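You operate a simulated robot arm through the tools that you are given. There is no shell and no other tool. Be economical: measure what you need, move in short steps, check, and stop when the job is done.

The job below is to be done with a simulated two-armed robot. You get a single attempt, and the scene is never put back.

## Task
Pass the paint marker to your other hand and stripe adapter bolts 1 and 4.
Fine: the marker goes back in its holster; the other two bolts stay bare.

It is judged by the outcome, as a careful person would: the job done as asked, and still so three seconds after it is handed in. It fails if anything else is knocked over, pushed out of place, dropped, spilled or broken.

## Robot
Two 6-joint arms with two-finger parallel grippers on one trunk, on a base that drives. Base frame: it is fixed to the floor where the robot stands at the start and does not move with it; the origin is under the middle of the robot, x ahead of it, y to its left, z up; the surface under the hand at the start is at about z = 840. Units: mm, degrees, N and s.
The left shoulder is at the start at [-77, 177, 832], the right one opposite. With the tool pointing down near the work surface each hand reaches from about 100 to 720 mm from the robot's upright axis, wherever it stands, measured 20 degrees to its own side. Places, roughly: adapter bolt four [-300, -600, 900]; adapter bolt one [-400, -600, 900]; adapter bolt three [-300, -400, 900]; adapter bolt two [-400, -400, 900]. Payload 1.57 kg a hand.
The tool frame of a hand sits at the grasp point between the pads (the TCP): z along the fingers, y along the line on which they close. The tips reach 30 mm beyond it. The gripper opens to 80 mm. The fingers are 17 mm wide and 12 mm thick; the gripper's body (40 by 82 mm) begins 80 mm behind the TCP.
Orientation is told as [roll, pitch, yaw] about the base's x, y, z axes, in that order, counted from this pose: with the fingers straight down and closing along the base's y, the tool's x points along the base's -x, its y along +y and its z along -z.

## Interface
- The arms move only by the tool arm_command. It takes "left_series", "right_series" or both (then of equal length, played together; a hand with none holds still); each is a list of rows, each an object of numbers (a shift or turn left out is 0, a gripper value left out holds the last): "tx", "ty", "tz": the shift along the tool's x, y, z in mm; "wx", "wy", "wz": the turn, a rotation vector about the tool's x, y, z in degrees. In form: [{"tx": .., "ty": .., "tz": .., "wx": .., "wy": .., "wz": ..}, ...]. A call has 1 to 12 rows; each row is the pose to reach, as a shift and turn from the pose commanded when the call began, along the tool's axes at that moment. "left_fingers" and "right_fingers" are, for a hand that has rows, the opening, from 0 (shut) to 1 (fully open), set as the call begins (left out, the last holds). Rows are played at 5 a second. More than 50 mm and 8.6 degrees between two rows, or a gripper value outside its range, and nothing of the call is played. A pose out of reach is approached as far as the arm can. The call stops where the force on the tool passes 40 N (or 10 N more than at its start, if that is more) or the arm is blocked; 0.2 s more then pass. The fingers move at their own pace (about 72 mm/s each) and stop on an object; they squeeze with about 35 N. The grip force told is the motor's: it shows also when the fingers shut on nothing. Time passes only in rows, and 0.2 s behind the last, so rows that repeat a pose let the fingers close. It gives the time, the measured TCP pose, the force on the tool (base axes), the opening and the grip force at its end, in the units of the frame above (readings bear some noise), with the torque about the TCP (base axes, N m) and any sound that the robot's microphone picked up, and new pictures: "pictures" is both (left out), scene, wrist or none (wrist: the cameras of the hands that moved).
- Cameras (640 x 400 px; columns grow to the right, rows downward): "scene" is now at [3, -77.7, 1547.1]; the picture's right is [-0.78, -0.62, 0.00], its down [-0.48, 0.60, -0.65] and it looks along [0.40, -0.51, -0.76] (base axes); focal length 214 px, centre (320, 200). "left" rides on the left gripper at [72, 7, -122] in its tool frame; the picture's right is [-0.09, 1.00, 0.00], its down [-0.84, -0.08, -0.54] and it looks along [-0.54, -0.05, 0.84] (tool axes); focal length 238 px, centre (320, 200). "right" rides on the right gripper at [72, -7, -122] in its tool frame; the picture's right is [0.09, 1.00, 0.00], its down [-0.84, 0.08, -0.54] and it looks along [-0.54, 0.05, 0.84] (tool axes); focal length 238 px, centre (320, 200). There is no depth. A picture from a camera that has moved, and an enlarged one, comes with that camera's place and axes in the base frame and with its lens. The place of the scene camera against the robot may be out by one fixed shift of up to 25 mm in any direction.
- lift_body(by): slides the trunk up (or, below 0, down) by that many mm; the arms and the scene camera ride with it, the base frame stays. It gives what a move gives, with no picture.
- roll_base(legs): drives the robot by 1 to 6 legs, each [ahead, left, turn to the left] in mm, mm and degrees, along the robot's own axes; the way and the turn of a leg run together, so that a leg with both is an arc; at most 1500 mm and 180 degrees a leg. The arms and the cameras ride along, it lands a little off, and it stops where it bumps. It gives what a move gives, and a new picture of the scene camera.
- pan_tilt(pan, tilt): turns the head with the scene camera to pan (to the left, within 143 degrees either way) and tilt (down, from -29 to 69), counted from straight ahead of the robot. It gives what a move gives, and a new picture of the scene camera.
- zoom(camera, box): a new picture of the part [left, top, right, bottom] of that camera's present view, enlarged. It takes no simulated time.
- close_job(): hands the job in; it is judged then, once.

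Work in short steps. Places have to be worked out from the pictures, the camera data and where the tool is seen: move nearer, look again, correct. Check each grasp and each placing, and mend what went wrong. You have 120 turns and 260 pictures in all, those below and enlarged ones among them. Open the grippers and draw the arms clear of the work before you hand the job in, unless the task says otherwise; then end with one line.

The tools are called after "Emit:" as name(argument=value, ...) on one line, values as JSON. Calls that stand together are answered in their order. arm_command: Moves the arms, as the interface text tells. Its arguments: {"type":"object","properties":{"left_series":{"type":"array"},"left_fingers":{"type":"number"},"right_series":{"type":"array"},"right_fingers":{"type":"number"},"pictures":{"type":"string","enum":["both","scene","wrist","none"]}},"required":[]} The other tools are called the same way: lift_body (by) slides the trunk up or down; roll_base (legs) drives the base; pan_tilt (pan, tilt) turns the head that bears the scene camera; zoom (camera, box) takes an enlarged picture of a part of a camera's view; close_job () hands the job in.

At the start:

```text
time: 0.0
left_position: [415.1, -6.3, 1212.1]
left_ee_rot: [0.0, 0.0, -0.1]
left_contact_force: [-0.1, 0.4, 0.4]
left_wrist_torque: [-0.01, -0.02, 0.02]
left_gripper_width: 79.8
left_grasp_force: 0.2
right_position: [326.1, -363.7, 1261.9]
right_ee_rot: [0.0, 0.0, 0.0]
right_contact_force: [-0.4, 0.6, -0.5]
right_wrist_torque: [-0.02, 0.02, 0.03]
right_gripper_width: 80.2
right_grasp_force: 0.1
trunk travel left (down, up): [-275.0, 53.0]
robot x, y, heading: [-0.9, -1.1, -0.0]
head pan, tilt: [-51.4, 49.7]
```

scene: 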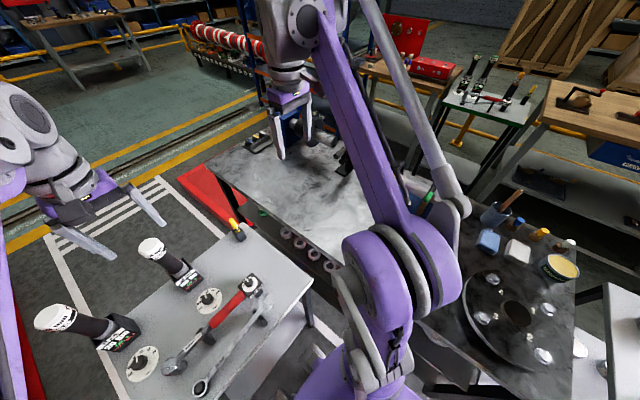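
right: 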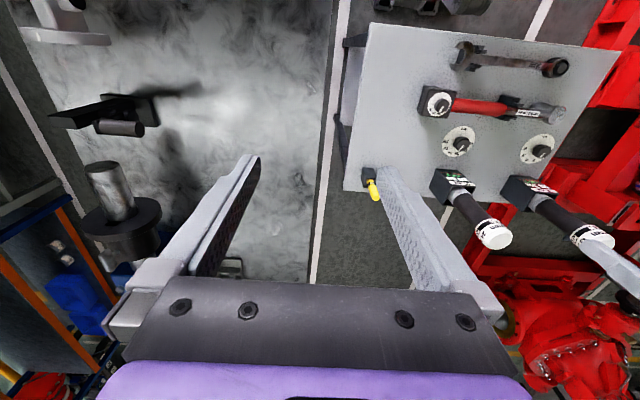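
left: 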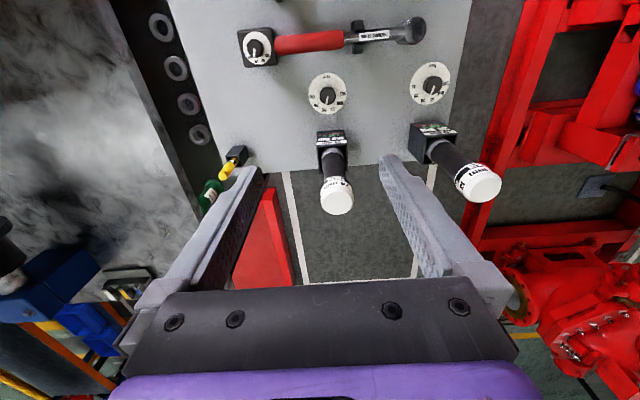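

The yellow item near the table edge looks like the holstered marker, and the round plate at right looks like the adapter. I'll enlarge both to check.

Emit:
zoom(camera="scene", box=[180, 180, 320, 268])

Emit:
zoom(camera="scene", box=[420, 180, 640, 400])

Emit:
zoom(camera="left", box=[180, 120, 300, 220])

Emit:
zoom(camera="right", box=[320, 140, 440, 220])

```text
4.55 times, centred on (250, 224) of scene
camera zoom: at [3.0, -77.7, 1547.1], right [-0.78, -0.62, 0.0], down [-0.48, 0.6, -0.65], along [0.4, -0.51, -0.76], focal length 975 px, centre (638, 91)
```

zoom: 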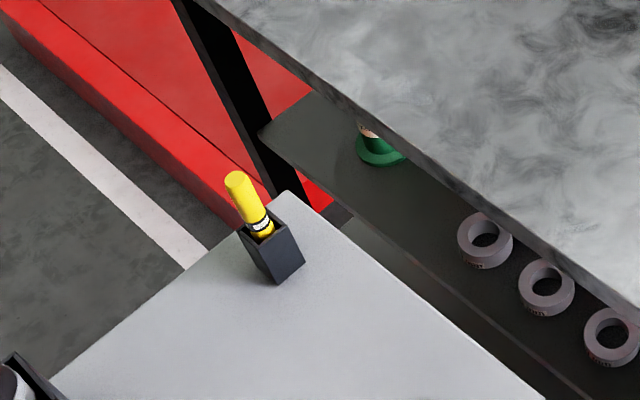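

```text
1.82 times, centred on (530, 290) of scene
camera zoom: at [3.0, -77.7, 1547.1], right [-0.78, -0.62, 0.0], down [-0.48, 0.6, -0.65], along [0.4, -0.51, -0.76], focal length 390 px, centre (-62, 36)
```

zoom: 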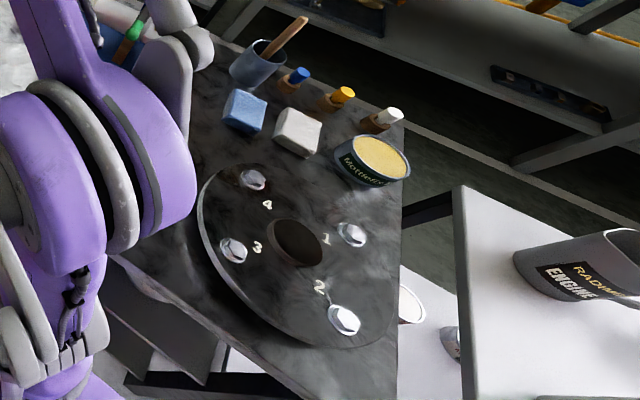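

```text
4.00 times, centred on (240, 170) of left
camera zoom: at [341.2, -0.3, 1334.8], right [0.09, 1.0, 0.0], down [0.84, -0.08, 0.54], along [0.54, -0.05, -0.84], focal length 953 px, centre (640, 320)
```

zoom: 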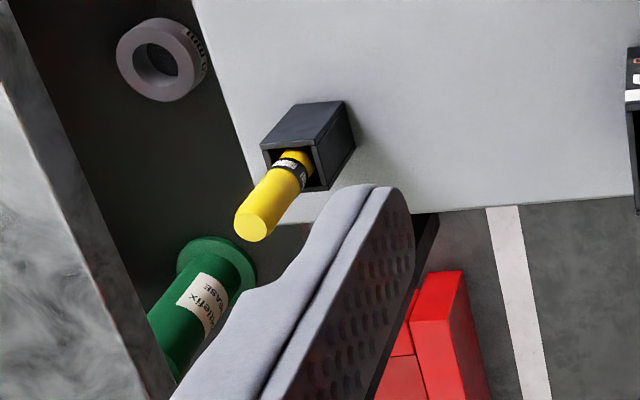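

```text
5.00 times, centred on (380, 180) of right
camera zoom: at [255.4, -368.7, 1385.1], right [-0.09, 1.0, 0.0], down [0.84, 0.08, 0.54], along [0.54, 0.05, -0.84], focal length 1192 px, centre (20, 300)
```

zoom: 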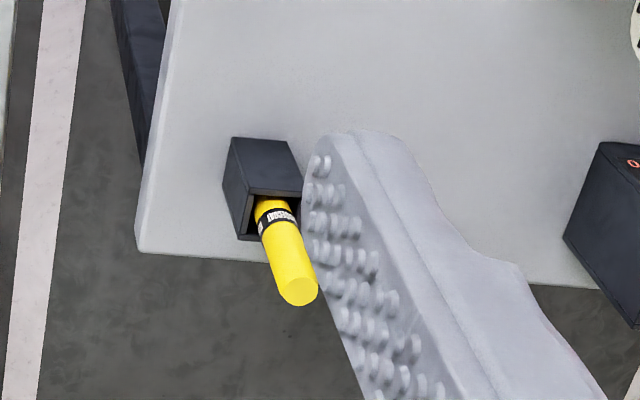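

The marker stands upright in a black holster at about [538, -211]. Its top is near z 914, the rim near 847 and the table near 785. I plan to grip it low with the left hand at a slant so the right hand can take the top end. First I bring the left hand closer and yaw it.

Emit:
arm_command(left_series=[{"tx": -3, "ty": -19, "tz": 32, "wz": 5}, {"tx": -6, "ty": -38, "tz": 65, "wz": 10}, {"tx": -9, "ty": -56, "tz": 97, "wz": 15}, {"tx": -12, "ty": -75, "tz": 130, "wz": 20}, {"tx": -15, "ty": -94, "tz": 162, "wz": 25}], left_fingers=1, pictures="both")

```text
time: 1.2
left_position: [427.9, -99.2, 1050.5]
left_ee_rot: [0.0, 0.0, -25.1]
left_contact_force: [0.3, -0.4, -0.6]
left_wrist_torque: [0.04, 0.05, -0.01]
left_gripper_width: 79.9
left_grasp_force: 0.1
right_position: [327.8, -364.3, 1262.4]
right_ee_rot: [0.0, 0.0, 0.0]
right_contact_force: [-0.1, 0.2, -0.1]
right_wrist_torque: [0.02, 0.02, 0.03]
right_gripper_width: 79.8
right_grasp_force: 0.2
trunk travel left (down, up): [-275.0, 53.0]
robot x, y, heading: [1.2, 0.7, 0.1]
head pan, tilt: [-51.4, 49.7]
camera scene: at [3.5, -78.3, 1547.1], right [-0.78, -0.62, 0.0], down [-0.48, 0.6, -0.65], along [0.4, -0.51, -0.76], focal length 214 px, centre (320, 200)
camera left: at [365.9, -64.0, 1172.2], right [0.51, 0.86, 0.0], down [0.73, -0.42, 0.54], along [0.47, -0.27, -0.84], focal length 238 px, centre (320, 200)
```

scene: 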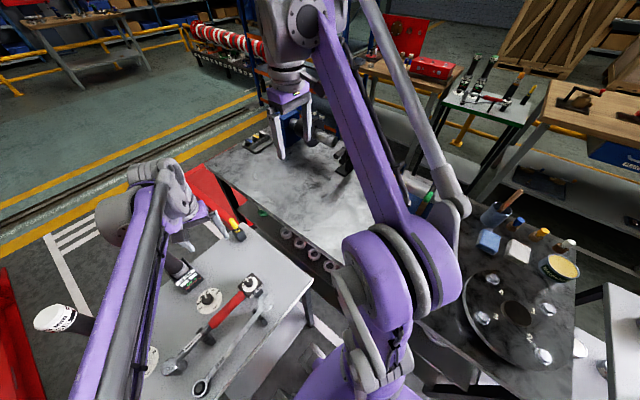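
left: 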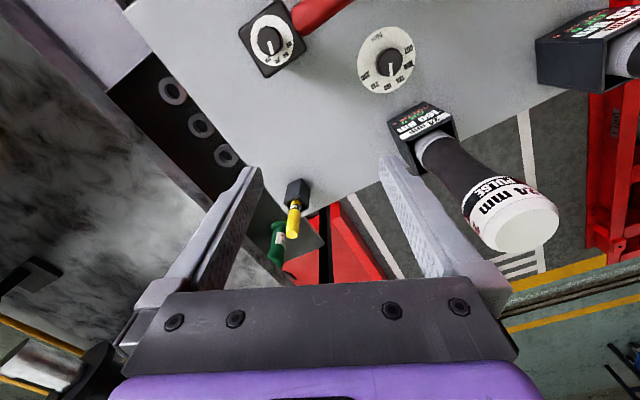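

The left hand moved as commanded, and the power tools standing on the table are clear of the path. Next I pitch the hand 60° so the fingers point forward and down, and move to a point short of the marker.

Emit:
arm_command(left_series=[{"tx": -4, "ty": -6, "tz": 11, "wy": -7.5}, {"tx": -9, "ty": -13, "tz": 23, "wy": -15}, {"tx": -14, "ty": -20, "tz": 36, "wy": -22.5}, {"tx": -19, "ty": -27, "tz": 48, "wy": -30}, {"tx": -24, "ty": -34, "tz": 61, "wy": -37.5}, {"tx": -29, "ty": -41, "tz": 74, "wy": -45}, {"tx": -34, "ty": -48, "tz": 87, "wy": -52.5}, {"tx": -39, "ty": -55, "tz": 100, "wy": -60}])

```text
time: 3.0
left_position: [440.2, -168.2, 950.2]
left_ee_rot: [0.1, -60.1, -25.1]
left_contact_force: [-0.5, -0.8, -0.5]
left_wrist_torque: [-0.04, -0.02, 0.02]
left_gripper_width: 79.9
left_grasp_force: 0.0
right_position: [327.3, -363.0, 1262.1]
right_ee_rot: [0.0, 0.1, 0.0]
right_contact_force: [-0.6, -0.6, 0.5]
right_wrist_torque: [0.0, -0.01, 0.02]
right_gripper_width: 80.2
right_grasp_force: 0.0
trunk travel left (down, up): [-275.0, 53.0]
robot x, y, heading: [-1.7, 1.3, -0.2]
head pan, tilt: [-51.4, 49.7]
camera scene: at [3.4, -78.2, 1547.1], right [-0.78, -0.62, 0.0], down [-0.48, 0.6, -0.65], along [0.4, -0.51, -0.76], focal length 214 px, centre (320, 200)
camera left: at [314.6, -102.6, 948.1], right [0.46, 0.88, 0.08], down [-0.08, -0.05, 1.0], along [0.88, -0.47, 0.05], focal length 238 px, centre (320, 200)
```

scene: 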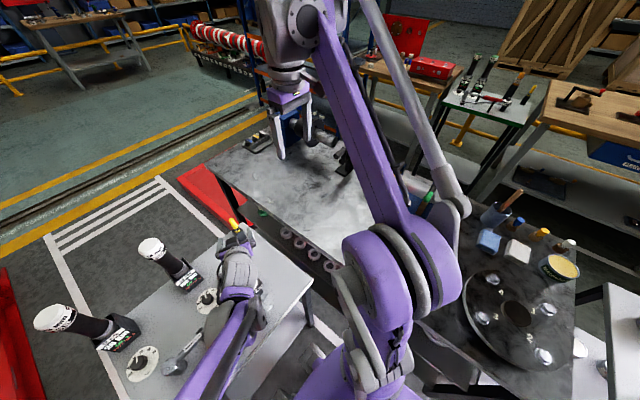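
left: 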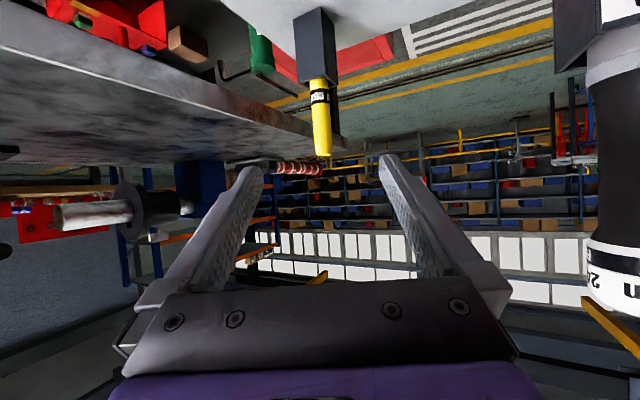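

The view shows the marker centred between the fingers, with its rim near z 838 and its top near z 913. I advance most of the way, then look again.

Emit:
arm_command(left_series=[{"tx": 5, "tz": 30}, {"tx": 10, "tz": 60}, {"tx": 14, "tz": 90}])

Emit:
zoom(camera="left", box=[220, 0, 420, 250])

Emit:
zoom(camera="right", box=[320, 140, 440, 220])

```text
time: 3.8
left_position: [505.6, -197.9, 892.8]
left_ee_rot: [0.0, -60.0, -24.9]
left_contact_force: [-0.2, -0.1, 0.0]
left_wrist_torque: [-0.01, -0.02, -0.01]
left_gripper_width: 80.0
left_grasp_force: 0.0
right_position: [327.1, -362.9, 1260.8]
right_ee_rot: [0.1, 0.0, 0.0]
right_contact_force: [-0.1, -0.4, -0.5]
right_wrist_torque: [0.02, -0.01, 0.01]
right_gripper_width: 80.0
right_grasp_force: 0.1
trunk travel left (down, up): [-275.0, 53.0]
robot x, y, heading: [-2.2, 1.8, -0.2]
head pan, tilt: [-51.4, 49.7]
camera scene: at [4.0, -78.2, 1547.1], right [-0.78, -0.62, 0.0], down [-0.48, 0.6, -0.65], along [0.4, -0.51, -0.76], focal length 214 px, centre (320, 200)
camera left: at [379.2, -132.2, 892.3], right [0.46, 0.88, 0.08], down [-0.08, -0.05, 1.0], along [0.88, -0.47, 0.05], focal length 238 px, centre (320, 200)
```

scene: 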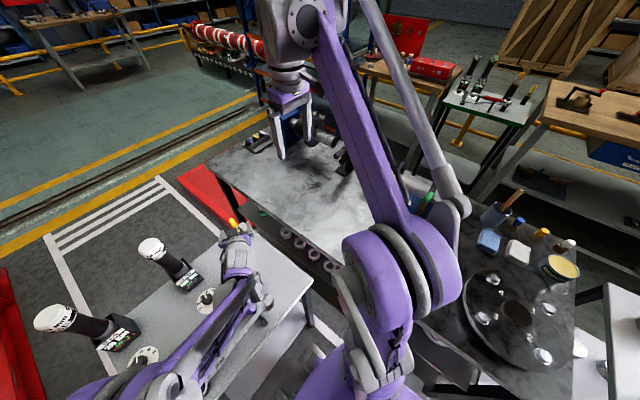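
left: 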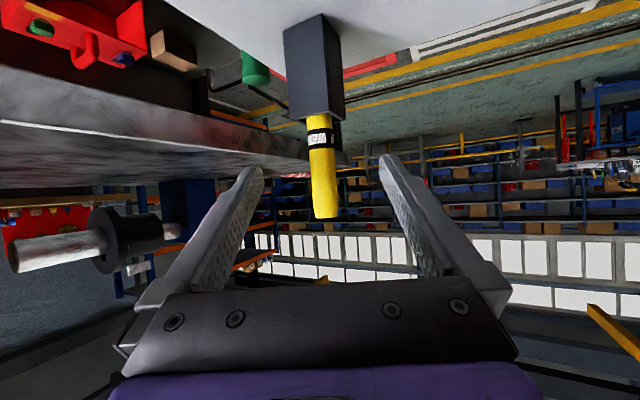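

```text
1.60 times, centred on (320, 125) of left
camera zoom: at [379.2, -132.2, 892.3], right [0.46, 0.88, 0.08], down [-0.08, -0.05, 1.0], along [0.88, -0.47, 0.05], focal length 381 px, centre (320, 320)
```

zoom: 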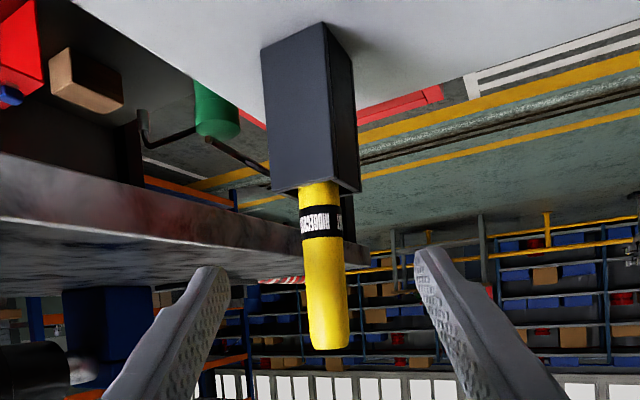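

```text
5.00 times, centred on (380, 180) of right
camera zoom: at [256.3, -369.2, 1384.8], right [-0.09, 1.0, 0.0], down [0.84, 0.08, 0.54], along [0.54, 0.05, -0.84], focal length 1192 px, centre (20, 300)
```

zoom: 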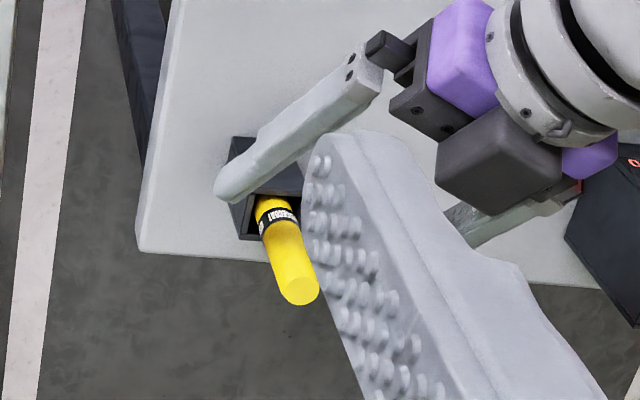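

The marker sits vertical and about centred, with a diameter of about 17 mm, its rim near z 842 and its top near z 913. I make the final advance so the pads straddle it near z 864, then close the left fingers.

Emit:
arm_command(left_series=[{"tx": 4, "ty": -1, "tz": 18}, {"tx": 7, "ty": -2, "tz": 35}], pictures="wrist")

Emit:
zoom(camera="right", box=[320, 140, 440, 220])

```text
time: 4.4
left_position: [529.0, -208.5, 869.8]
left_ee_rot: [0.0, -60.0, -25.0]
left_contact_force: [0.0, -0.3, 0.3]
left_wrist_torque: [0.0, 0.0, -0.03]
left_gripper_width: 80.1
left_grasp_force: 0.0
right_position: [326.4, -363.8, 1261.7]
right_ee_rot: [0.0, 0.1, 0.0]
right_contact_force: [-0.3, 0.9, 0.1]
right_wrist_torque: [-0.02, 0.0, 0.01]
right_gripper_width: 80.0
right_grasp_force: 0.0
trunk travel left (down, up): [-275.0, 53.0]
robot x, y, heading: [2.4, -5.2, 0.1]
head pan, tilt: [-51.4, 49.7]
camera left: at [401.9, -144.3, 868.2], right [0.46, 0.88, 0.08], down [-0.08, -0.05, 1.0], along [0.88, -0.47, 0.05], focal length 238 px, centre (320, 200)
```

left: 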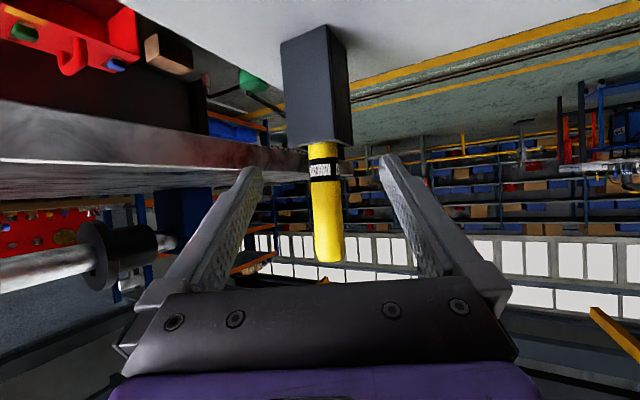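

```text
5.00 times, centred on (380, 180) of right
camera zoom: at [255.8, -368.9, 1385.0], right [-0.09, 1.0, 0.0], down [0.84, 0.08, 0.54], along [0.54, 0.05, -0.84], focal length 1192 px, centre (20, 300)
```

zoom: 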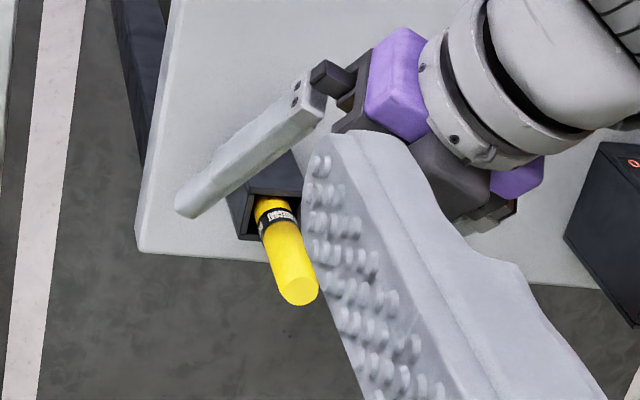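

The marker appears about 4 mm to the +y side of the tool's centre. I shift by that much and close the left fingers.

Emit:
arm_command(left_series=[{"ty": 4}], pictures="none")

Emit:
arm_command(left_series=[{}, {}, {}, {}], left_fingers=0, pictures="wrist")

Emit:
zoom(camera="right", box=[320, 140, 440, 220])

```text
time: 4.8
left_position: [530.6, -205.6, 869.8]
left_ee_rot: [-0.1, -60.0, -25.0]
left_contact_force: [-0.2, -0.2, -0.1]
left_wrist_torque: [-0.01, 0.01, -0.02]
left_gripper_width: 80.1
left_grasp_force: 0.0
right_position: [326.7, -363.2, 1261.4]
right_ee_rot: [0.0, 0.0, 0.0]
right_contact_force: [-0.3, 0.1, 0.1]
right_wrist_torque: [-0.01, -0.02, -0.02]
right_gripper_width: 79.7
right_grasp_force: 0.0
trunk travel left (down, up): [-275.0, 53.0]
robot x, y, heading: [-2.8, 1.4, -0.0]
head pan, tilt: [-51.4, 49.7]
```

```text
time: 5.8
left_position: [529.7, -204.5, 869.3]
left_ee_rot: [-0.1, -60.0, -25.1]
left_contact_force: [0.2, 0.3, 0.1]
left_wrist_torque: [0.07, -0.06, 0.04]
left_gripper_width: 16.6
left_grasp_force: 31.9
right_position: [327.1, -363.2, 1262.7]
right_ee_rot: [0.0, 0.0, -0.1]
right_contact_force: [0.3, -1.1, 0.4]
right_wrist_torque: [0.01, 0.02, -0.01]
right_gripper_width: 80.2
right_grasp_force: 0.1
trunk travel left (down, up): [-275.0, 53.0]
robot x, y, heading: [1.1, 5.3, -0.1]
head pan, tilt: [-51.4, 49.7]
camera left: at [403.6, -141.0, 868.6], right [0.46, 0.88, 0.08], down [-0.08, -0.05, 1.0], along [0.88, -0.47, 0.05], focal length 238 px, centre (320, 200)
```

left: 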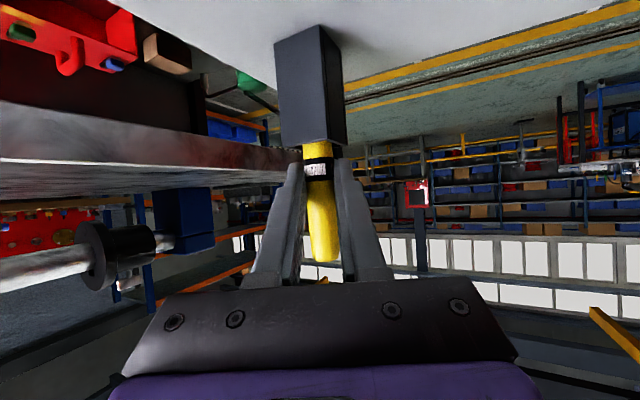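

```text
5.00 times, centred on (380, 180) of right
camera zoom: at [255.4, -368.7, 1385.1], right [-0.09, 1.0, 0.0], down [0.84, 0.08, 0.54], along [0.54, 0.05, -0.84], focal length 1192 px, centre (20, 300)
```

zoom: 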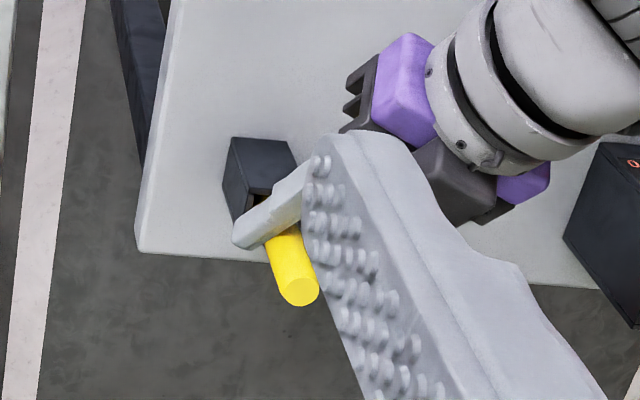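

The fingers stopped at 16.6 mm, so the grip is good. I lift straight up by 150 mm.

Emit:
arm_command(left_series=[{"tx": -17, "tz": -10}, {"tx": -43, "tz": -25}, {"tx": -74, "tz": -43}, {"tx": -104, "tz": -60}, {"tx": -130, "tz": -75}])

Emit:
zoom(camera="left", box=[220, 50, 420, 300])

Emit:
zoom(camera="right", box=[300, 140, 460, 260])

```text
time: 7.0
left_position: [530.7, -206.3, 1021.1]
left_ee_rot: [0.0, -60.0, -25.0]
left_contact_force: [0.6, -0.6, -0.5]
left_wrist_torque: [-0.04, 0.02, 0.01]
left_gripper_width: 16.8
left_grasp_force: 31.5
right_position: [325.8, -361.8, 1262.3]
right_ee_rot: [0.0, 0.0, -0.1]
right_contact_force: [-0.5, -0.5, 0.1]
right_wrist_torque: [-0.03, -0.02, -0.01]
right_gripper_width: 79.8
right_grasp_force: 0.0
trunk travel left (down, up): [-275.0, 53.0]
robot x, y, heading: [0.2, -1.1, 0.1]
head pan, tilt: [-51.4, 49.7]
camera scene: at [2.6, -77.5, 1547.1], right [-0.78, -0.62, 0.0], down [-0.48, 0.6, -0.65], along [0.4, -0.51, -0.76], focal length 214 px, centre (320, 200)
camera left: at [405.1, -141.6, 1019.1], right [0.46, 0.88, 0.08], down [-0.08, -0.05, 1.0], along [0.88, -0.47, 0.05], focal length 238 px, centre (320, 200)
```

scene: 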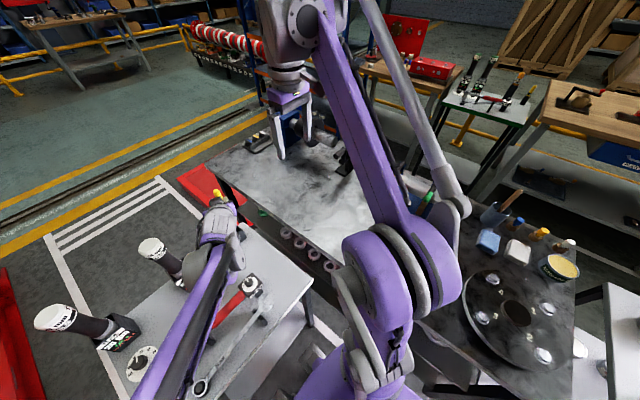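
left: 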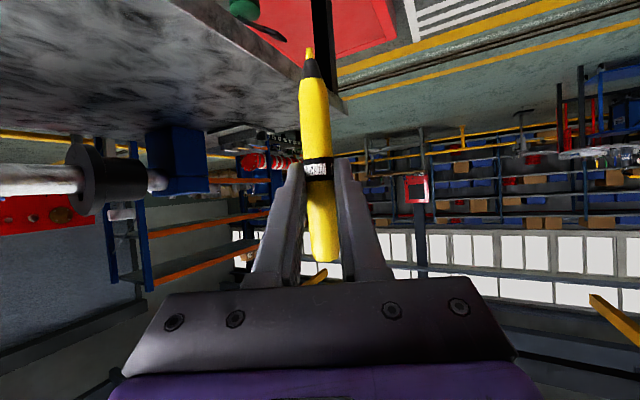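

```text
1.60 times, centred on (320, 175) of left
camera zoom: at [405.1, -141.6, 1019.1], right [0.46, 0.88, 0.08], down [-0.08, -0.05, 1.0], along [0.88, -0.47, 0.05], focal length 381 px, centre (320, 240)
```

zoom: 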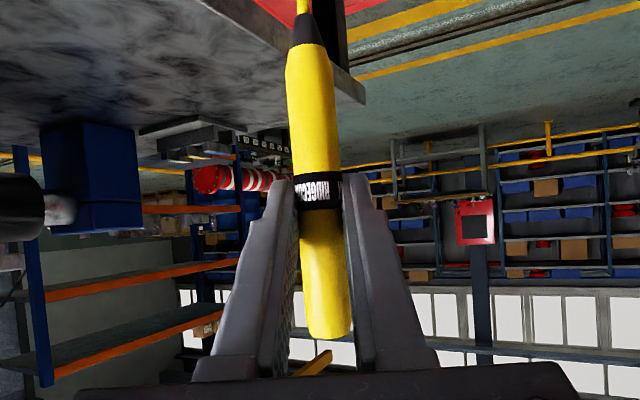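

```text
3.33 times, centred on (380, 200) of right
camera zoom: at [255.1, -368.6, 1385.2], right [-0.09, 1.0, 0.0], down [0.84, 0.08, 0.54], along [0.54, 0.05, -0.84], focal length 794 px, centre (120, 200)
```

zoom: 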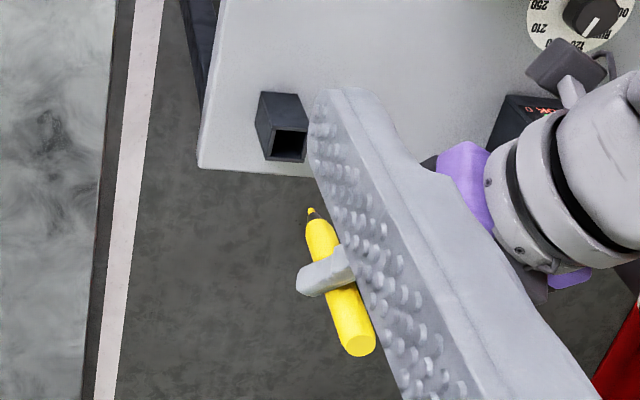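

The marker is out of the holster, uncapped and tip down. Its top is about 43 mm above the left TCP and its tip about 91 mm below. I carry it to the space between the arms at about [490, -15, 1130] for the pass.

Emit:
arm_command(left_series=[{"tx": -16, "ty": 15, "tz": -36}, {"tx": -24, "ty": 40, "tz": -66}, {"tx": -30, "ty": 70, "tz": -92}, {"tx": -34, "ty": 103, "tz": -116}, {"tx": -36, "ty": 132, "tz": -138}, {"tx": -36, "ty": 156, "tz": -156}])

Emit:
zoom(camera="right", box=[400, 100, 640, 400])

```text
time: 8.4
left_position: [491.7, -12.8, 1130.7]
left_ee_rot: [-0.1, -60.1, -25.0]
left_contact_force: [0.0, -0.3, 0.4]
left_wrist_torque: [-0.03, 0.02, -0.02]
left_gripper_width: 16.9
left_grasp_force: 32.1
right_position: [326.8, -362.5, 1263.1]
right_ee_rot: [0.1, 0.0, 0.0]
right_contact_force: [0.1, -0.1, 0.1]
right_wrist_torque: [0.01, 0.01, 0.0]
right_gripper_width: 79.9
right_grasp_force: 0.0
trunk travel left (down, up): [-275.0, 53.0]
robot x, y, heading: [-2.1, 1.8, 0.1]
head pan, tilt: [-51.4, 49.7]
camera scene: at [2.6, -77.2, 1547.1], right [-0.78, -0.62, 0.0], down [-0.48, 0.6, -0.65], along [0.4, -0.51, -0.76], focal length 214 px, centre (320, 200)
camera left: at [366.1, 51.3, 1128.6], right [0.46, 0.88, 0.08], down [-0.08, -0.05, 1.0], along [0.88, -0.47, 0.05], focal length 238 px, centre (320, 200)
```

scene: 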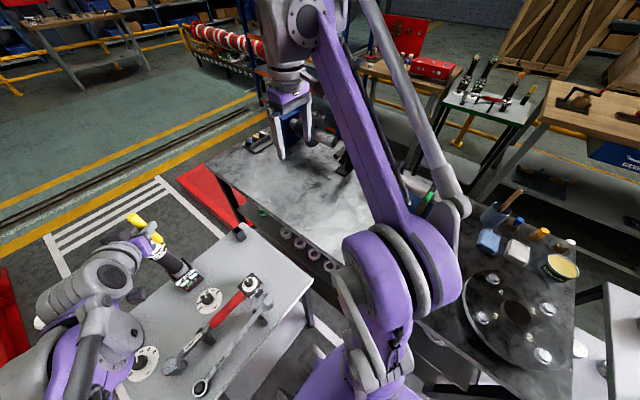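
left: 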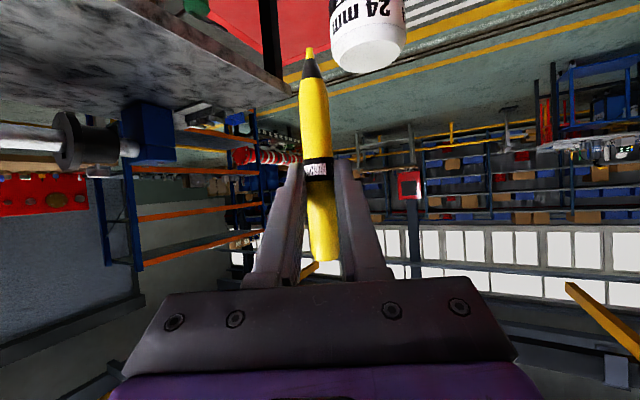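

```text
1.33 times, centred on (520, 250) of right
camera zoom: at [255.0, -368.3, 1385.2], right [-0.09, 1.0, 0.0], down [0.84, 0.08, 0.54], along [0.54, 0.05, -0.84], focal length 318 px, centre (53, 133)
```

zoom: 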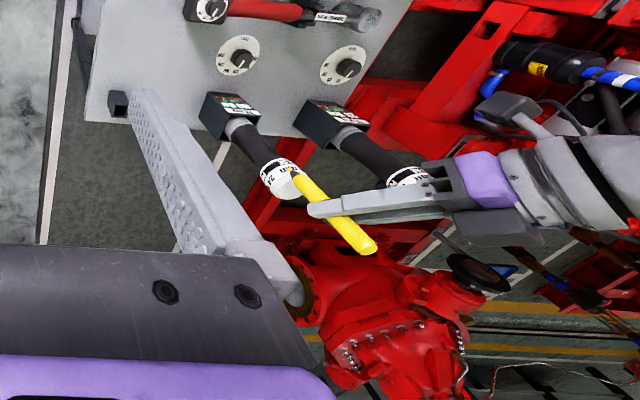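

The right camera puts the marker top at about [501, -16, 1174]. I bring the right hand over at its present height, yawing it to match, and stop short to check clearance.

Emit:
arm_command(right_series=[{"tx": -22, "ty": 38, "wz": 3}, {"tx": -44, "ty": 76, "wz": 6}, {"tx": -65, "ty": 114, "wz": 9}, {"tx": -87, "ty": 152, "wz": 12}, {"tx": -109, "ty": 190, "wz": 16}, {"tx": -131, "ty": 228, "wz": 19}, {"tx": -152, "ty": 266, "wz": 22}, {"tx": -174, "ty": 303, "wz": 25}], right_fingers=1)

Emit:
pan_tilt(pan=0, tilt=40)

```text
time: 10.2
left_position: [491.8, -12.6, 1129.6]
left_ee_rot: [-0.1, -60.0, -24.9]
left_contact_force: [0.5, 0.7, -0.7]
left_wrist_torque: [0.01, 0.01, -0.04]
left_gripper_width: 16.7
left_grasp_force: 32.3
right_position: [479.7, -64.5, 1242.3]
right_ee_rot: [0.1, 0.0, -25.0]
right_contact_force: [0.2, 0.1, -0.3]
right_wrist_torque: [-0.03, 0.0, 0.01]
right_gripper_width: 79.9
right_grasp_force: 0.1
right hand out of reach, approached as far as the arm can: row 7, 8
trunk travel left (down, up): [-275.0, 53.0]
robot x, y, heading: [-0.5, -0.1, 0.2]
head pan, tilt: [-51.4, 49.7]
camera scene: at [3.2, -76.6, 1547.1], right [-0.78, -0.62, 0.0], down [-0.48, 0.59, -0.65], along [0.4, -0.51, -0.76], focal length 214 px, centre (320, 200)
camera right: at [413.2, -38.3, 1365.2], right [0.34, 0.94, 0.0], down [0.79, -0.28, 0.54], along [0.51, -0.18, -0.84], focal length 238 px, centre (320, 200)
```

scene: 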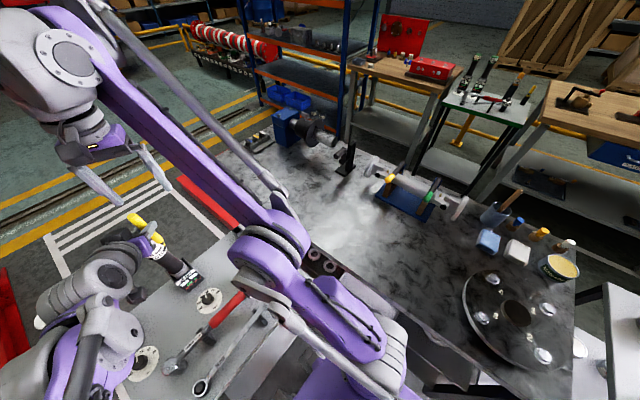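
right: 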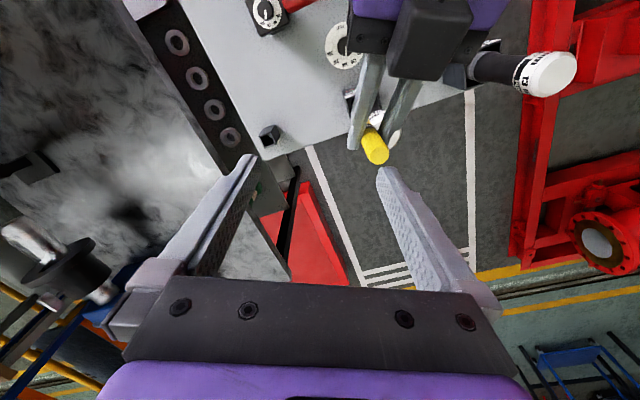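

```text
time: 11.4
left_position: [493.0, -14.2, 1130.7]
left_ee_rot: [0.0, -60.0, -25.0]
left_contact_force: [0.2, 0.3, -0.1]
left_wrist_torque: [0.0, 0.01, 0.02]
left_gripper_width: 16.7
left_grasp_force: 31.4
right_position: [481.2, -65.7, 1243.0]
right_ee_rot: [0.0, 0.0, -25.1]
right_contact_force: [0.7, 0.0, -0.2]
right_wrist_torque: [0.0, 0.01, -0.04]
right_gripper_width: 79.9
right_grasp_force: 0.1
trunk travel left (down, up): [-275.0, 53.0]
robot x, y, heading: [2.9, 1.3, -0.2]
head pan, tilt: [0.0, 40.0]
camera scene: at [39.8, -17.4, 1560.8], right [0.0, -1.0, 0.0], down [-0.64, 0.0, -0.77], along [0.77, 0.0, -0.64], focal length 214 px, centre (320, 200)
```

scene: 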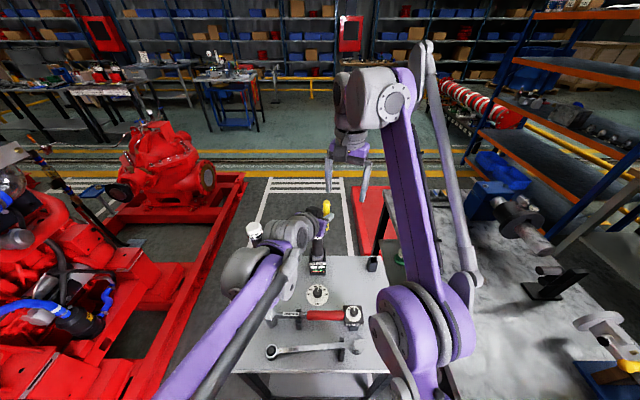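

The right arm is near its reach limit at this height. I lower the left hand by 60 mm and bring it back about 50 mm to a more comfortable meeting point.

Emit:
arm_command(left_series=[{"tx": 34, "ty": -23, "tz": 0}, {"tx": 69, "ty": -46, "tz": 1}], pictures="scene")

Emit:
zoom(camera="right", box=[220, 0, 500, 200])

```text
time: 12.0
left_position: [440.5, -40.5, 1070.4]
left_ee_rot: [-0.1, -60.0, -25.0]
left_contact_force: [0.1, 0.1, -0.5]
left_wrist_torque: [0.02, 0.0, 0.0]
left_gripper_width: 17.1
left_grasp_force: 32.1
right_position: [480.1, -66.5, 1242.0]
right_ee_rot: [0.0, 0.0, -25.0]
right_contact_force: [-0.7, -0.3, 0.3]
right_wrist_torque: [0.0, 0.02, 0.0]
right_gripper_width: 80.0
right_grasp_force: 0.0
trunk travel left (down, up): [-275.0, 53.0]
robot x, y, heading: [0.2, 0.6, -0.0]
head pan, tilt: [0.0, 40.0]
camera scene: at [39.6, -17.4, 1560.8], right [0.0, -1.0, 0.0], down [-0.64, 0.0, -0.77], along [0.77, 0.0, -0.64], focal length 214 px, centre (320, 200)
```

scene: 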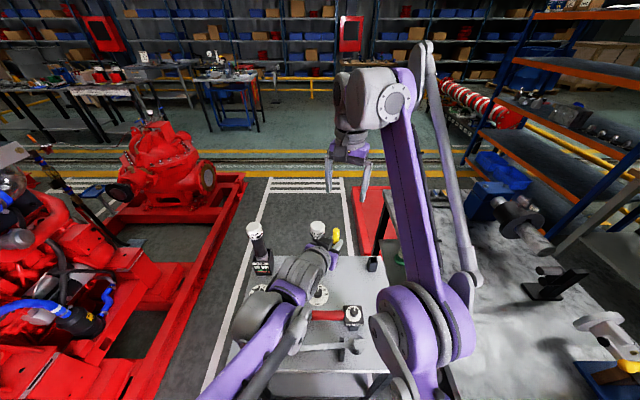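

```text
2.00 times, centred on (360, 100) of right
camera zoom: at [412.9, -39.8, 1365.3], right [0.34, 0.94, 0.0], down [0.79, -0.28, 0.54], along [0.51, -0.18, -0.84], focal length 477 px, centre (240, 400)
```

zoom: 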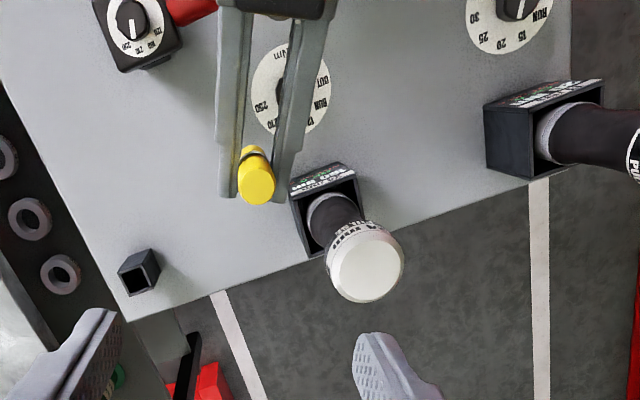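

The marker top is now at about [452, -45, 1113]. I lower the right hand to hover above it.

Emit:
arm_command(right_series=[{"tx": 16, "ty": 4, "tz": 25}, {"tx": 32, "ty": 7, "tz": 60}], pictures="wrist")

```text
time: 12.6
left_position: [441.4, -40.7, 1070.4]
left_ee_rot: [0.0, -60.0, -25.0]
left_contact_force: [0.0, 0.9, -0.9]
left_wrist_torque: [-0.03, 0.01, 0.01]
left_gripper_width: 16.8
left_grasp_force: 32.4
right_position: [454.8, -43.6, 1180.6]
right_ee_rot: [0.1, 0.0, -25.0]
right_contact_force: [-0.5, 0.0, 0.4]
right_wrist_torque: [0.0, 0.0, 0.01]
right_gripper_width: 80.0
right_grasp_force: 0.0
trunk travel left (down, up): [-275.0, 53.0]
robot x, y, heading: [1.1, -0.9, -0.2]
head pan, tilt: [0.0, 40.0]
camera right: at [386.7, -19.2, 1303.4], right [0.34, 0.94, 0.0], down [0.79, -0.28, 0.54], along [0.51, -0.18, -0.84], focal length 238 px, centre (320, 200)
```

right: 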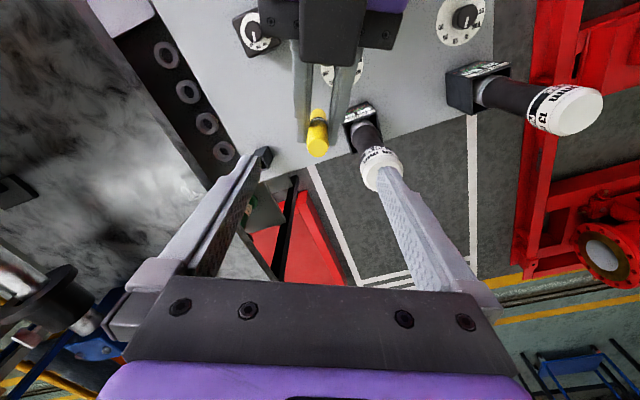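

The right hand is aligned with the marker top to within 2 mm. I descend 65 mm so the pads straddle the free 28 mm of the marker above the left fingers.

Emit:
arm_command(right_series=[{"tx": -1, "tz": 30}, {"tx": -2, "tz": 50}, {"tx": -2, "tz": 65}], pictures="wrist")

Emit:
zoom(camera="left", box=[160, 100, 480, 300])

```text
time: 13.4
left_position: [441.4, -41.0, 1070.3]
left_ee_rot: [0.0, -60.0, -25.0]
left_contact_force: [-0.4, 0.2, -0.4]
left_wrist_torque: [-0.02, 0.0, 0.04]
left_gripper_width: 16.9
left_grasp_force: 32.8
right_position: [455.4, -44.5, 1114.8]
right_ee_rot: [0.0, -0.1, -25.0]
right_contact_force: [-0.6, -0.2, 0.8]
right_wrist_torque: [0.02, -0.03, 0.02]
right_gripper_width: 80.0
right_grasp_force: 0.1
trunk travel left (down, up): [-275.0, 53.0]
robot x, y, heading: [-1.4, 1.6, 0.4]
head pan, tilt: [0.0, 40.0]
camera right: at [387.7, -18.2, 1237.5], right [0.34, 0.94, 0.0], down [0.79, -0.28, 0.54], along [0.51, -0.18, -0.84], focal length 238 px, centre (320, 200)
```

right: 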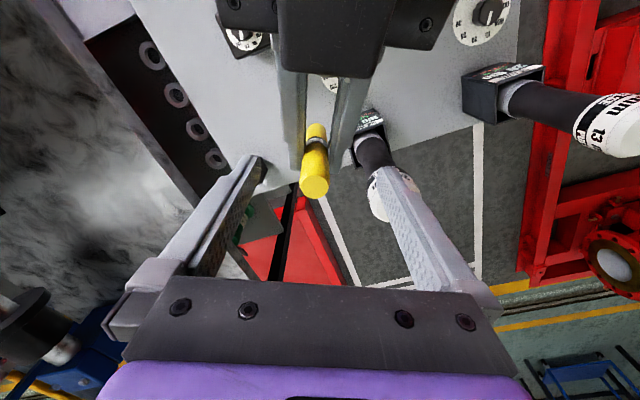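

```text
2.00 times, centred on (320, 200) of left
camera zoom: at [314.9, 24.1, 1069.4], right [0.46, 0.88, 0.08], down [-0.08, -0.05, 1.0], along [0.88, -0.47, 0.05], focal length 477 px, centre (320, 200)
```

zoom: 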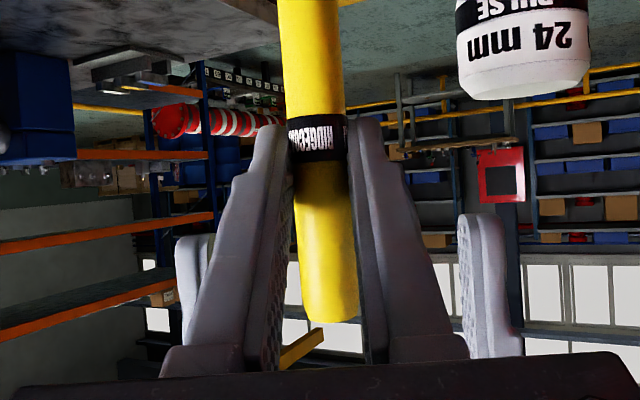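

The left camera confirms the right fingers straddle the marker's top about 27 mm deep and clear of the left fingers. I close the right hand.

Emit:
arm_command(right_series=[{}, {}, {}, {}], right_fingers=0, pictures="wrist")

Emit:
zoom(camera="left", box=[160, 100, 480, 300])

```text
time: 14.4
left_position: [442.1, -39.5, 1072.1]
left_ee_rot: [0.1, -60.0, -25.0]
left_contact_force: [12.7, 20.6, 1.4]
left_wrist_torque: [-0.21, 0.07, 0.25]
left_gripper_width: 17.2
left_grasp_force: 32.1
right_position: [455.1, -44.3, 1114.9]
right_ee_rot: [-0.2, 0.0, -25.1]
right_contact_force: [-13.3, -19.3, -1.5]
right_wrist_torque: [-0.7, 0.46, 0.07]
right_gripper_width: 17.0
right_grasp_force: 32.4
trunk travel left (down, up): [-275.0, 53.0]
robot x, y, heading: [-0.9, 0.7, 0.3]
head pan, tilt: [0.0, 40.0]
camera right: at [387.5, -19.2, 1237.9], right [0.34, 0.94, 0.0], down [0.79, -0.28, 0.54], along [0.51, -0.19, -0.84], focal length 238 px, centre (320, 200)
```

right: 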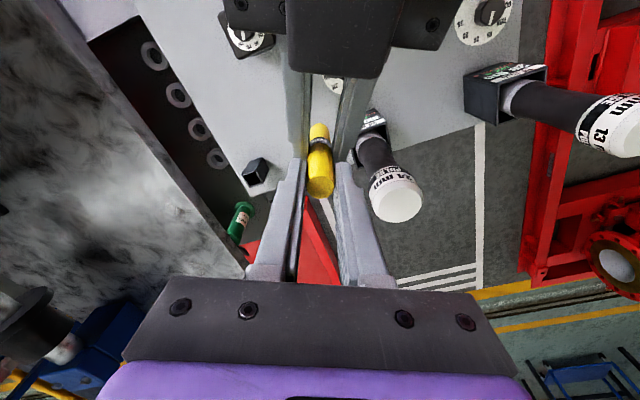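

```text
2.00 times, centred on (320, 200) of left
camera zoom: at [315.4, 24.9, 1069.5], right [0.46, 0.88, 0.08], down [-0.08, -0.05, 1.0], along [0.88, -0.47, 0.05], focal length 477 px, centre (320, 200)
```

zoom: 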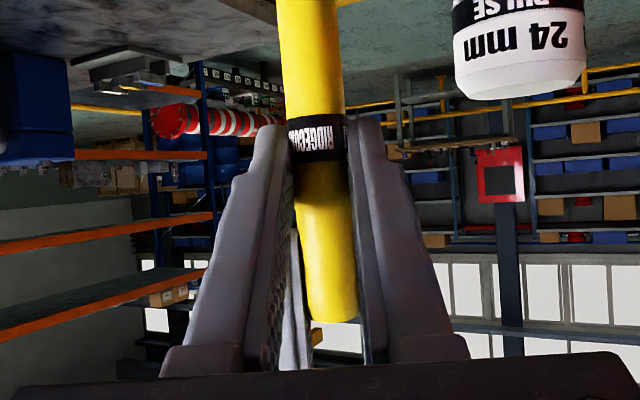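

Both hands hold the marker: the right reads 17.0 mm at 32 N, with a small side load from misalignment. I open the left hand to release it.

Emit:
arm_command(left_series=[{}, {}, {}], left_fingers=1, pictures="wrist")

```text
time: 15.2
left_position: [441.1, -40.9, 1070.7]
left_ee_rot: [0.0, -60.0, -25.0]
left_contact_force: [0.0, 0.8, 0.1]
left_wrist_torque: [0.04, 0.02, -0.01]
left_gripper_width: 80.0
left_grasp_force: 0.1
right_position: [454.7, -42.2, 1116.3]
right_ee_rot: [0.0, 0.0, -25.0]
right_contact_force: [0.0, 0.3, 0.0]
right_wrist_torque: [0.01, 0.01, 0.0]
right_gripper_width: 16.8
right_grasp_force: 32.2
trunk travel left (down, up): [-275.0, 53.0]
robot x, y, heading: [-0.4, 1.0, 0.2]
head pan, tilt: [0.0, 40.0]
camera left: at [314.9, 24.0, 1069.4], right [0.46, 0.88, 0.08], down [-0.08, -0.05, 1.0], along [0.88, -0.47, 0.05], focal length 238 px, centre (320, 200)
```

left: 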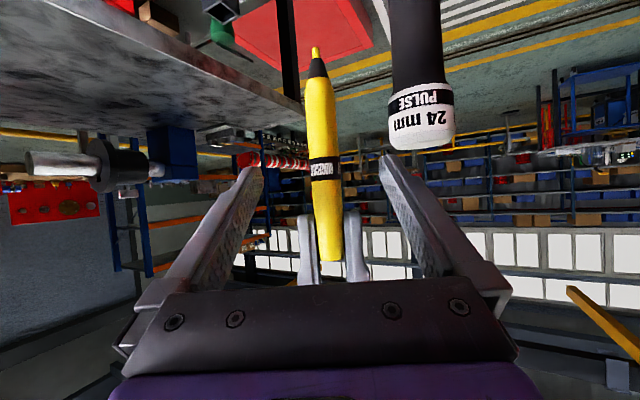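

The right hand alone now holds the marker, with no side load. I back the left hand out along its own axis and raise it, then lift and retract the right hand.

Emit:
arm_command(left_series=[{"tz": -40}, {"tz": -80}, {"tz": -120}, {"tz": -150}, {"tx": -30, "ty": 30, "tz": -160}], pictures="none")

Emit:
pan_tilt(pan=-100, tilt=50)

```text
time: 16.4
left_position: [343.4, 36.6, 1178.2]
left_ee_rot: [0.0, -60.0, -24.9]
left_contact_force: [-0.4, 0.6, -0.1]
left_wrist_torque: [-0.01, 0.04, 0.0]
left_gripper_width: 80.0
left_grasp_force: 0.1
right_position: [456.8, -45.8, 1116.1]
right_ee_rot: [0.0, 0.0, -25.0]
right_contact_force: [-1.1, 0.0, 0.2]
right_wrist_torque: [0.02, 0.0, -0.02]
right_gripper_width: 16.8
right_grasp_force: 32.0
trunk travel left (down, up): [-275.0, 53.0]
robot x, y, heading: [-1.8, 0.1, -0.2]
head pan, tilt: [0.0, 40.0]
```

```text
time: 18.2
left_position: [341.4, 36.1, 1175.9]
left_ee_rot: [-0.1, -60.0, -25.0]
left_contact_force: [-0.6, 0.2, -0.8]
left_wrist_torque: [-0.05, 0.02, -0.03]
left_gripper_width: 80.0
left_grasp_force: 0.1
right_position: [455.9, -43.7, 1116.5]
right_ee_rot: [0.0, 0.0, -25.0]
right_contact_force: [-0.5, -1.0, -0.1]
right_wrist_torque: [0.02, 0.03, 0.02]
right_gripper_width: 16.8
right_grasp_force: 31.9
trunk travel left (down, up): [-275.0, 53.0]
robot x, y, heading: [0.6, -0.1, 0.1]
head pan, tilt: [-100.0, 50.0]
camera scene: at [-58.6, -93.1, 1546.7], right [-0.98, 0.17, 0.0], down [0.13, 0.75, -0.64], along [-0.11, -0.63, -0.77], focal length 214 px, centre (320, 200)
```

scene: 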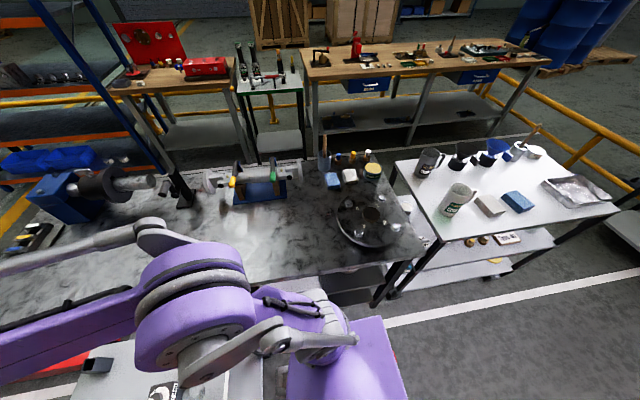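

The bench's near edge is about y = -365 and the adapter plate is centred near [-300, -490]. I pull the right hand in and up, so the marker tip stays high, before turning the robot.

Emit:
arm_command(right_series=[{"tz": -30}, {"tx": 24, "ty": -40, "tz": -50}, {"tx": 48, "ty": -80, "tz": -65}, {"tx": 72, "ty": -121, "tz": -75}, {"tx": 96, "ty": -162, "tz": -84}], pictures="none")

Emit:
roll_base(legs=[[-150, 0, 0]])

```text
refused: row 2 steps farther than a row can; nothing moved
```

```text
time: 19.5
left_position: [192.9, 36.2, 1176.8]
left_ee_rot: [-0.1, -60.0, -25.0]
left_contact_force: [-0.3, -0.1, 0.3]
left_wrist_torque: [0.0, 0.05, -0.01]
left_gripper_width: 80.3
left_grasp_force: 0.0
right_position: [305.7, -43.9, 1116.0]
right_ee_rot: [-0.1, 0.0, -25.0]
right_contact_force: [-0.4, -0.1, -0.7]
right_wrist_torque: [-0.03, 0.01, 0.02]
right_gripper_width: 16.6
right_grasp_force: 31.6
trunk travel left (down, up): [-275.0, 53.0]
robot x, y, heading: [-147.8, 0.3, 0.0]
head pan, tilt: [-100.0, 50.0]
camera scene: at [-208.1, -93.1, 1546.8], right [-0.98, 0.17, 0.0], down [0.13, 0.75, -0.64], along [-0.11, -0.63, -0.77], focal length 214 px, centre (320, 200)
```

scene: 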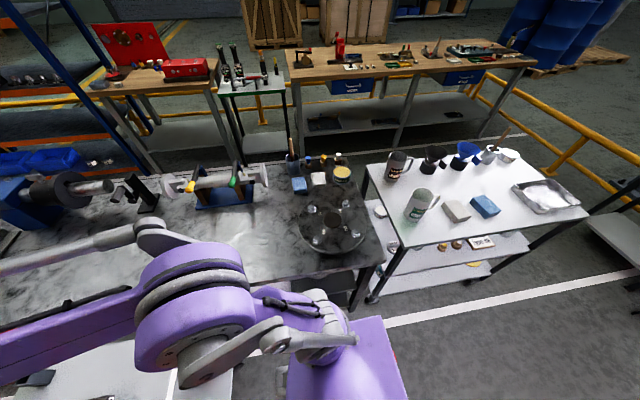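

The first call was refused because one row was just too long, but the drive back went fine. I repeat the retraction with smaller rows.

Emit:
arm_command(right_series=[{"tz": -30}, {"tx": 16, "ty": -27, "tz": -50}, {"tx": 36, "ty": -60, "tz": -64}, {"tx": 56, "ty": -94, "tz": -72}, {"tx": 76, "ty": -128, "tz": -80}, {"tx": 96, "ty": -162, "tz": -84}], pictures="wrist")

Emit:
zoom(camera="scene", box=[240, 120, 420, 300])

```text
time: 20.9
left_position: [191.4, 36.7, 1177.4]
left_ee_rot: [0.0, -60.0, -25.1]
left_contact_force: [0.4, -0.8, 0.1]
left_wrist_torque: [0.0, 0.0, 0.04]
left_gripper_width: 79.9
left_grasp_force: 0.1
right_position: [148.7, -151.3, 1198.6]
right_ee_rot: [0.1, 0.0, -25.1]
right_contact_force: [-0.9, -0.1, -0.1]
right_wrist_torque: [0.01, -0.03, 0.01]
right_gripper_width: 16.6
right_grasp_force: 31.5
trunk travel left (down, up): [-275.0, 53.0]
robot x, y, heading: [-150.4, 1.0, -0.3]
head pan, tilt: [-100.0, 50.0]
camera right: at [80.8, -126.1, 1321.3], right [0.34, 0.94, 0.0], down [0.79, -0.28, 0.54], along [0.51, -0.18, -0.84], focal length 238 px, centre (320, 200)
```

right: 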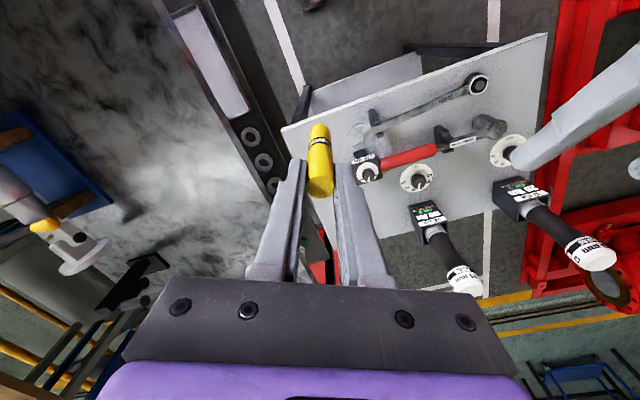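

```text
2.22 times, centred on (330, 210) of scene
camera zoom: at [-209.4, -93.5, 1546.6], right [-0.98, 0.17, 0.0], down [0.13, 0.75, -0.64], along [-0.11, -0.63, -0.77], focal length 477 px, centre (298, 178)
```

zoom: 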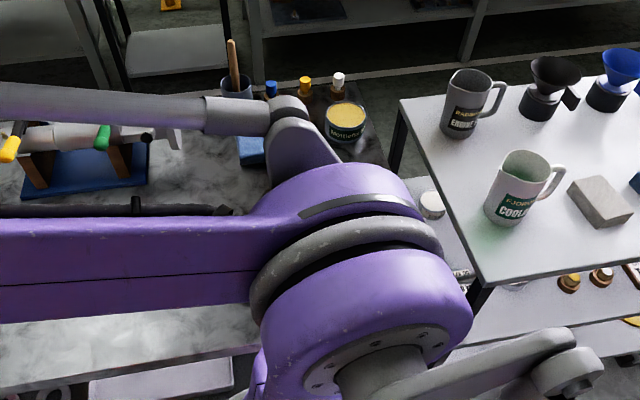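

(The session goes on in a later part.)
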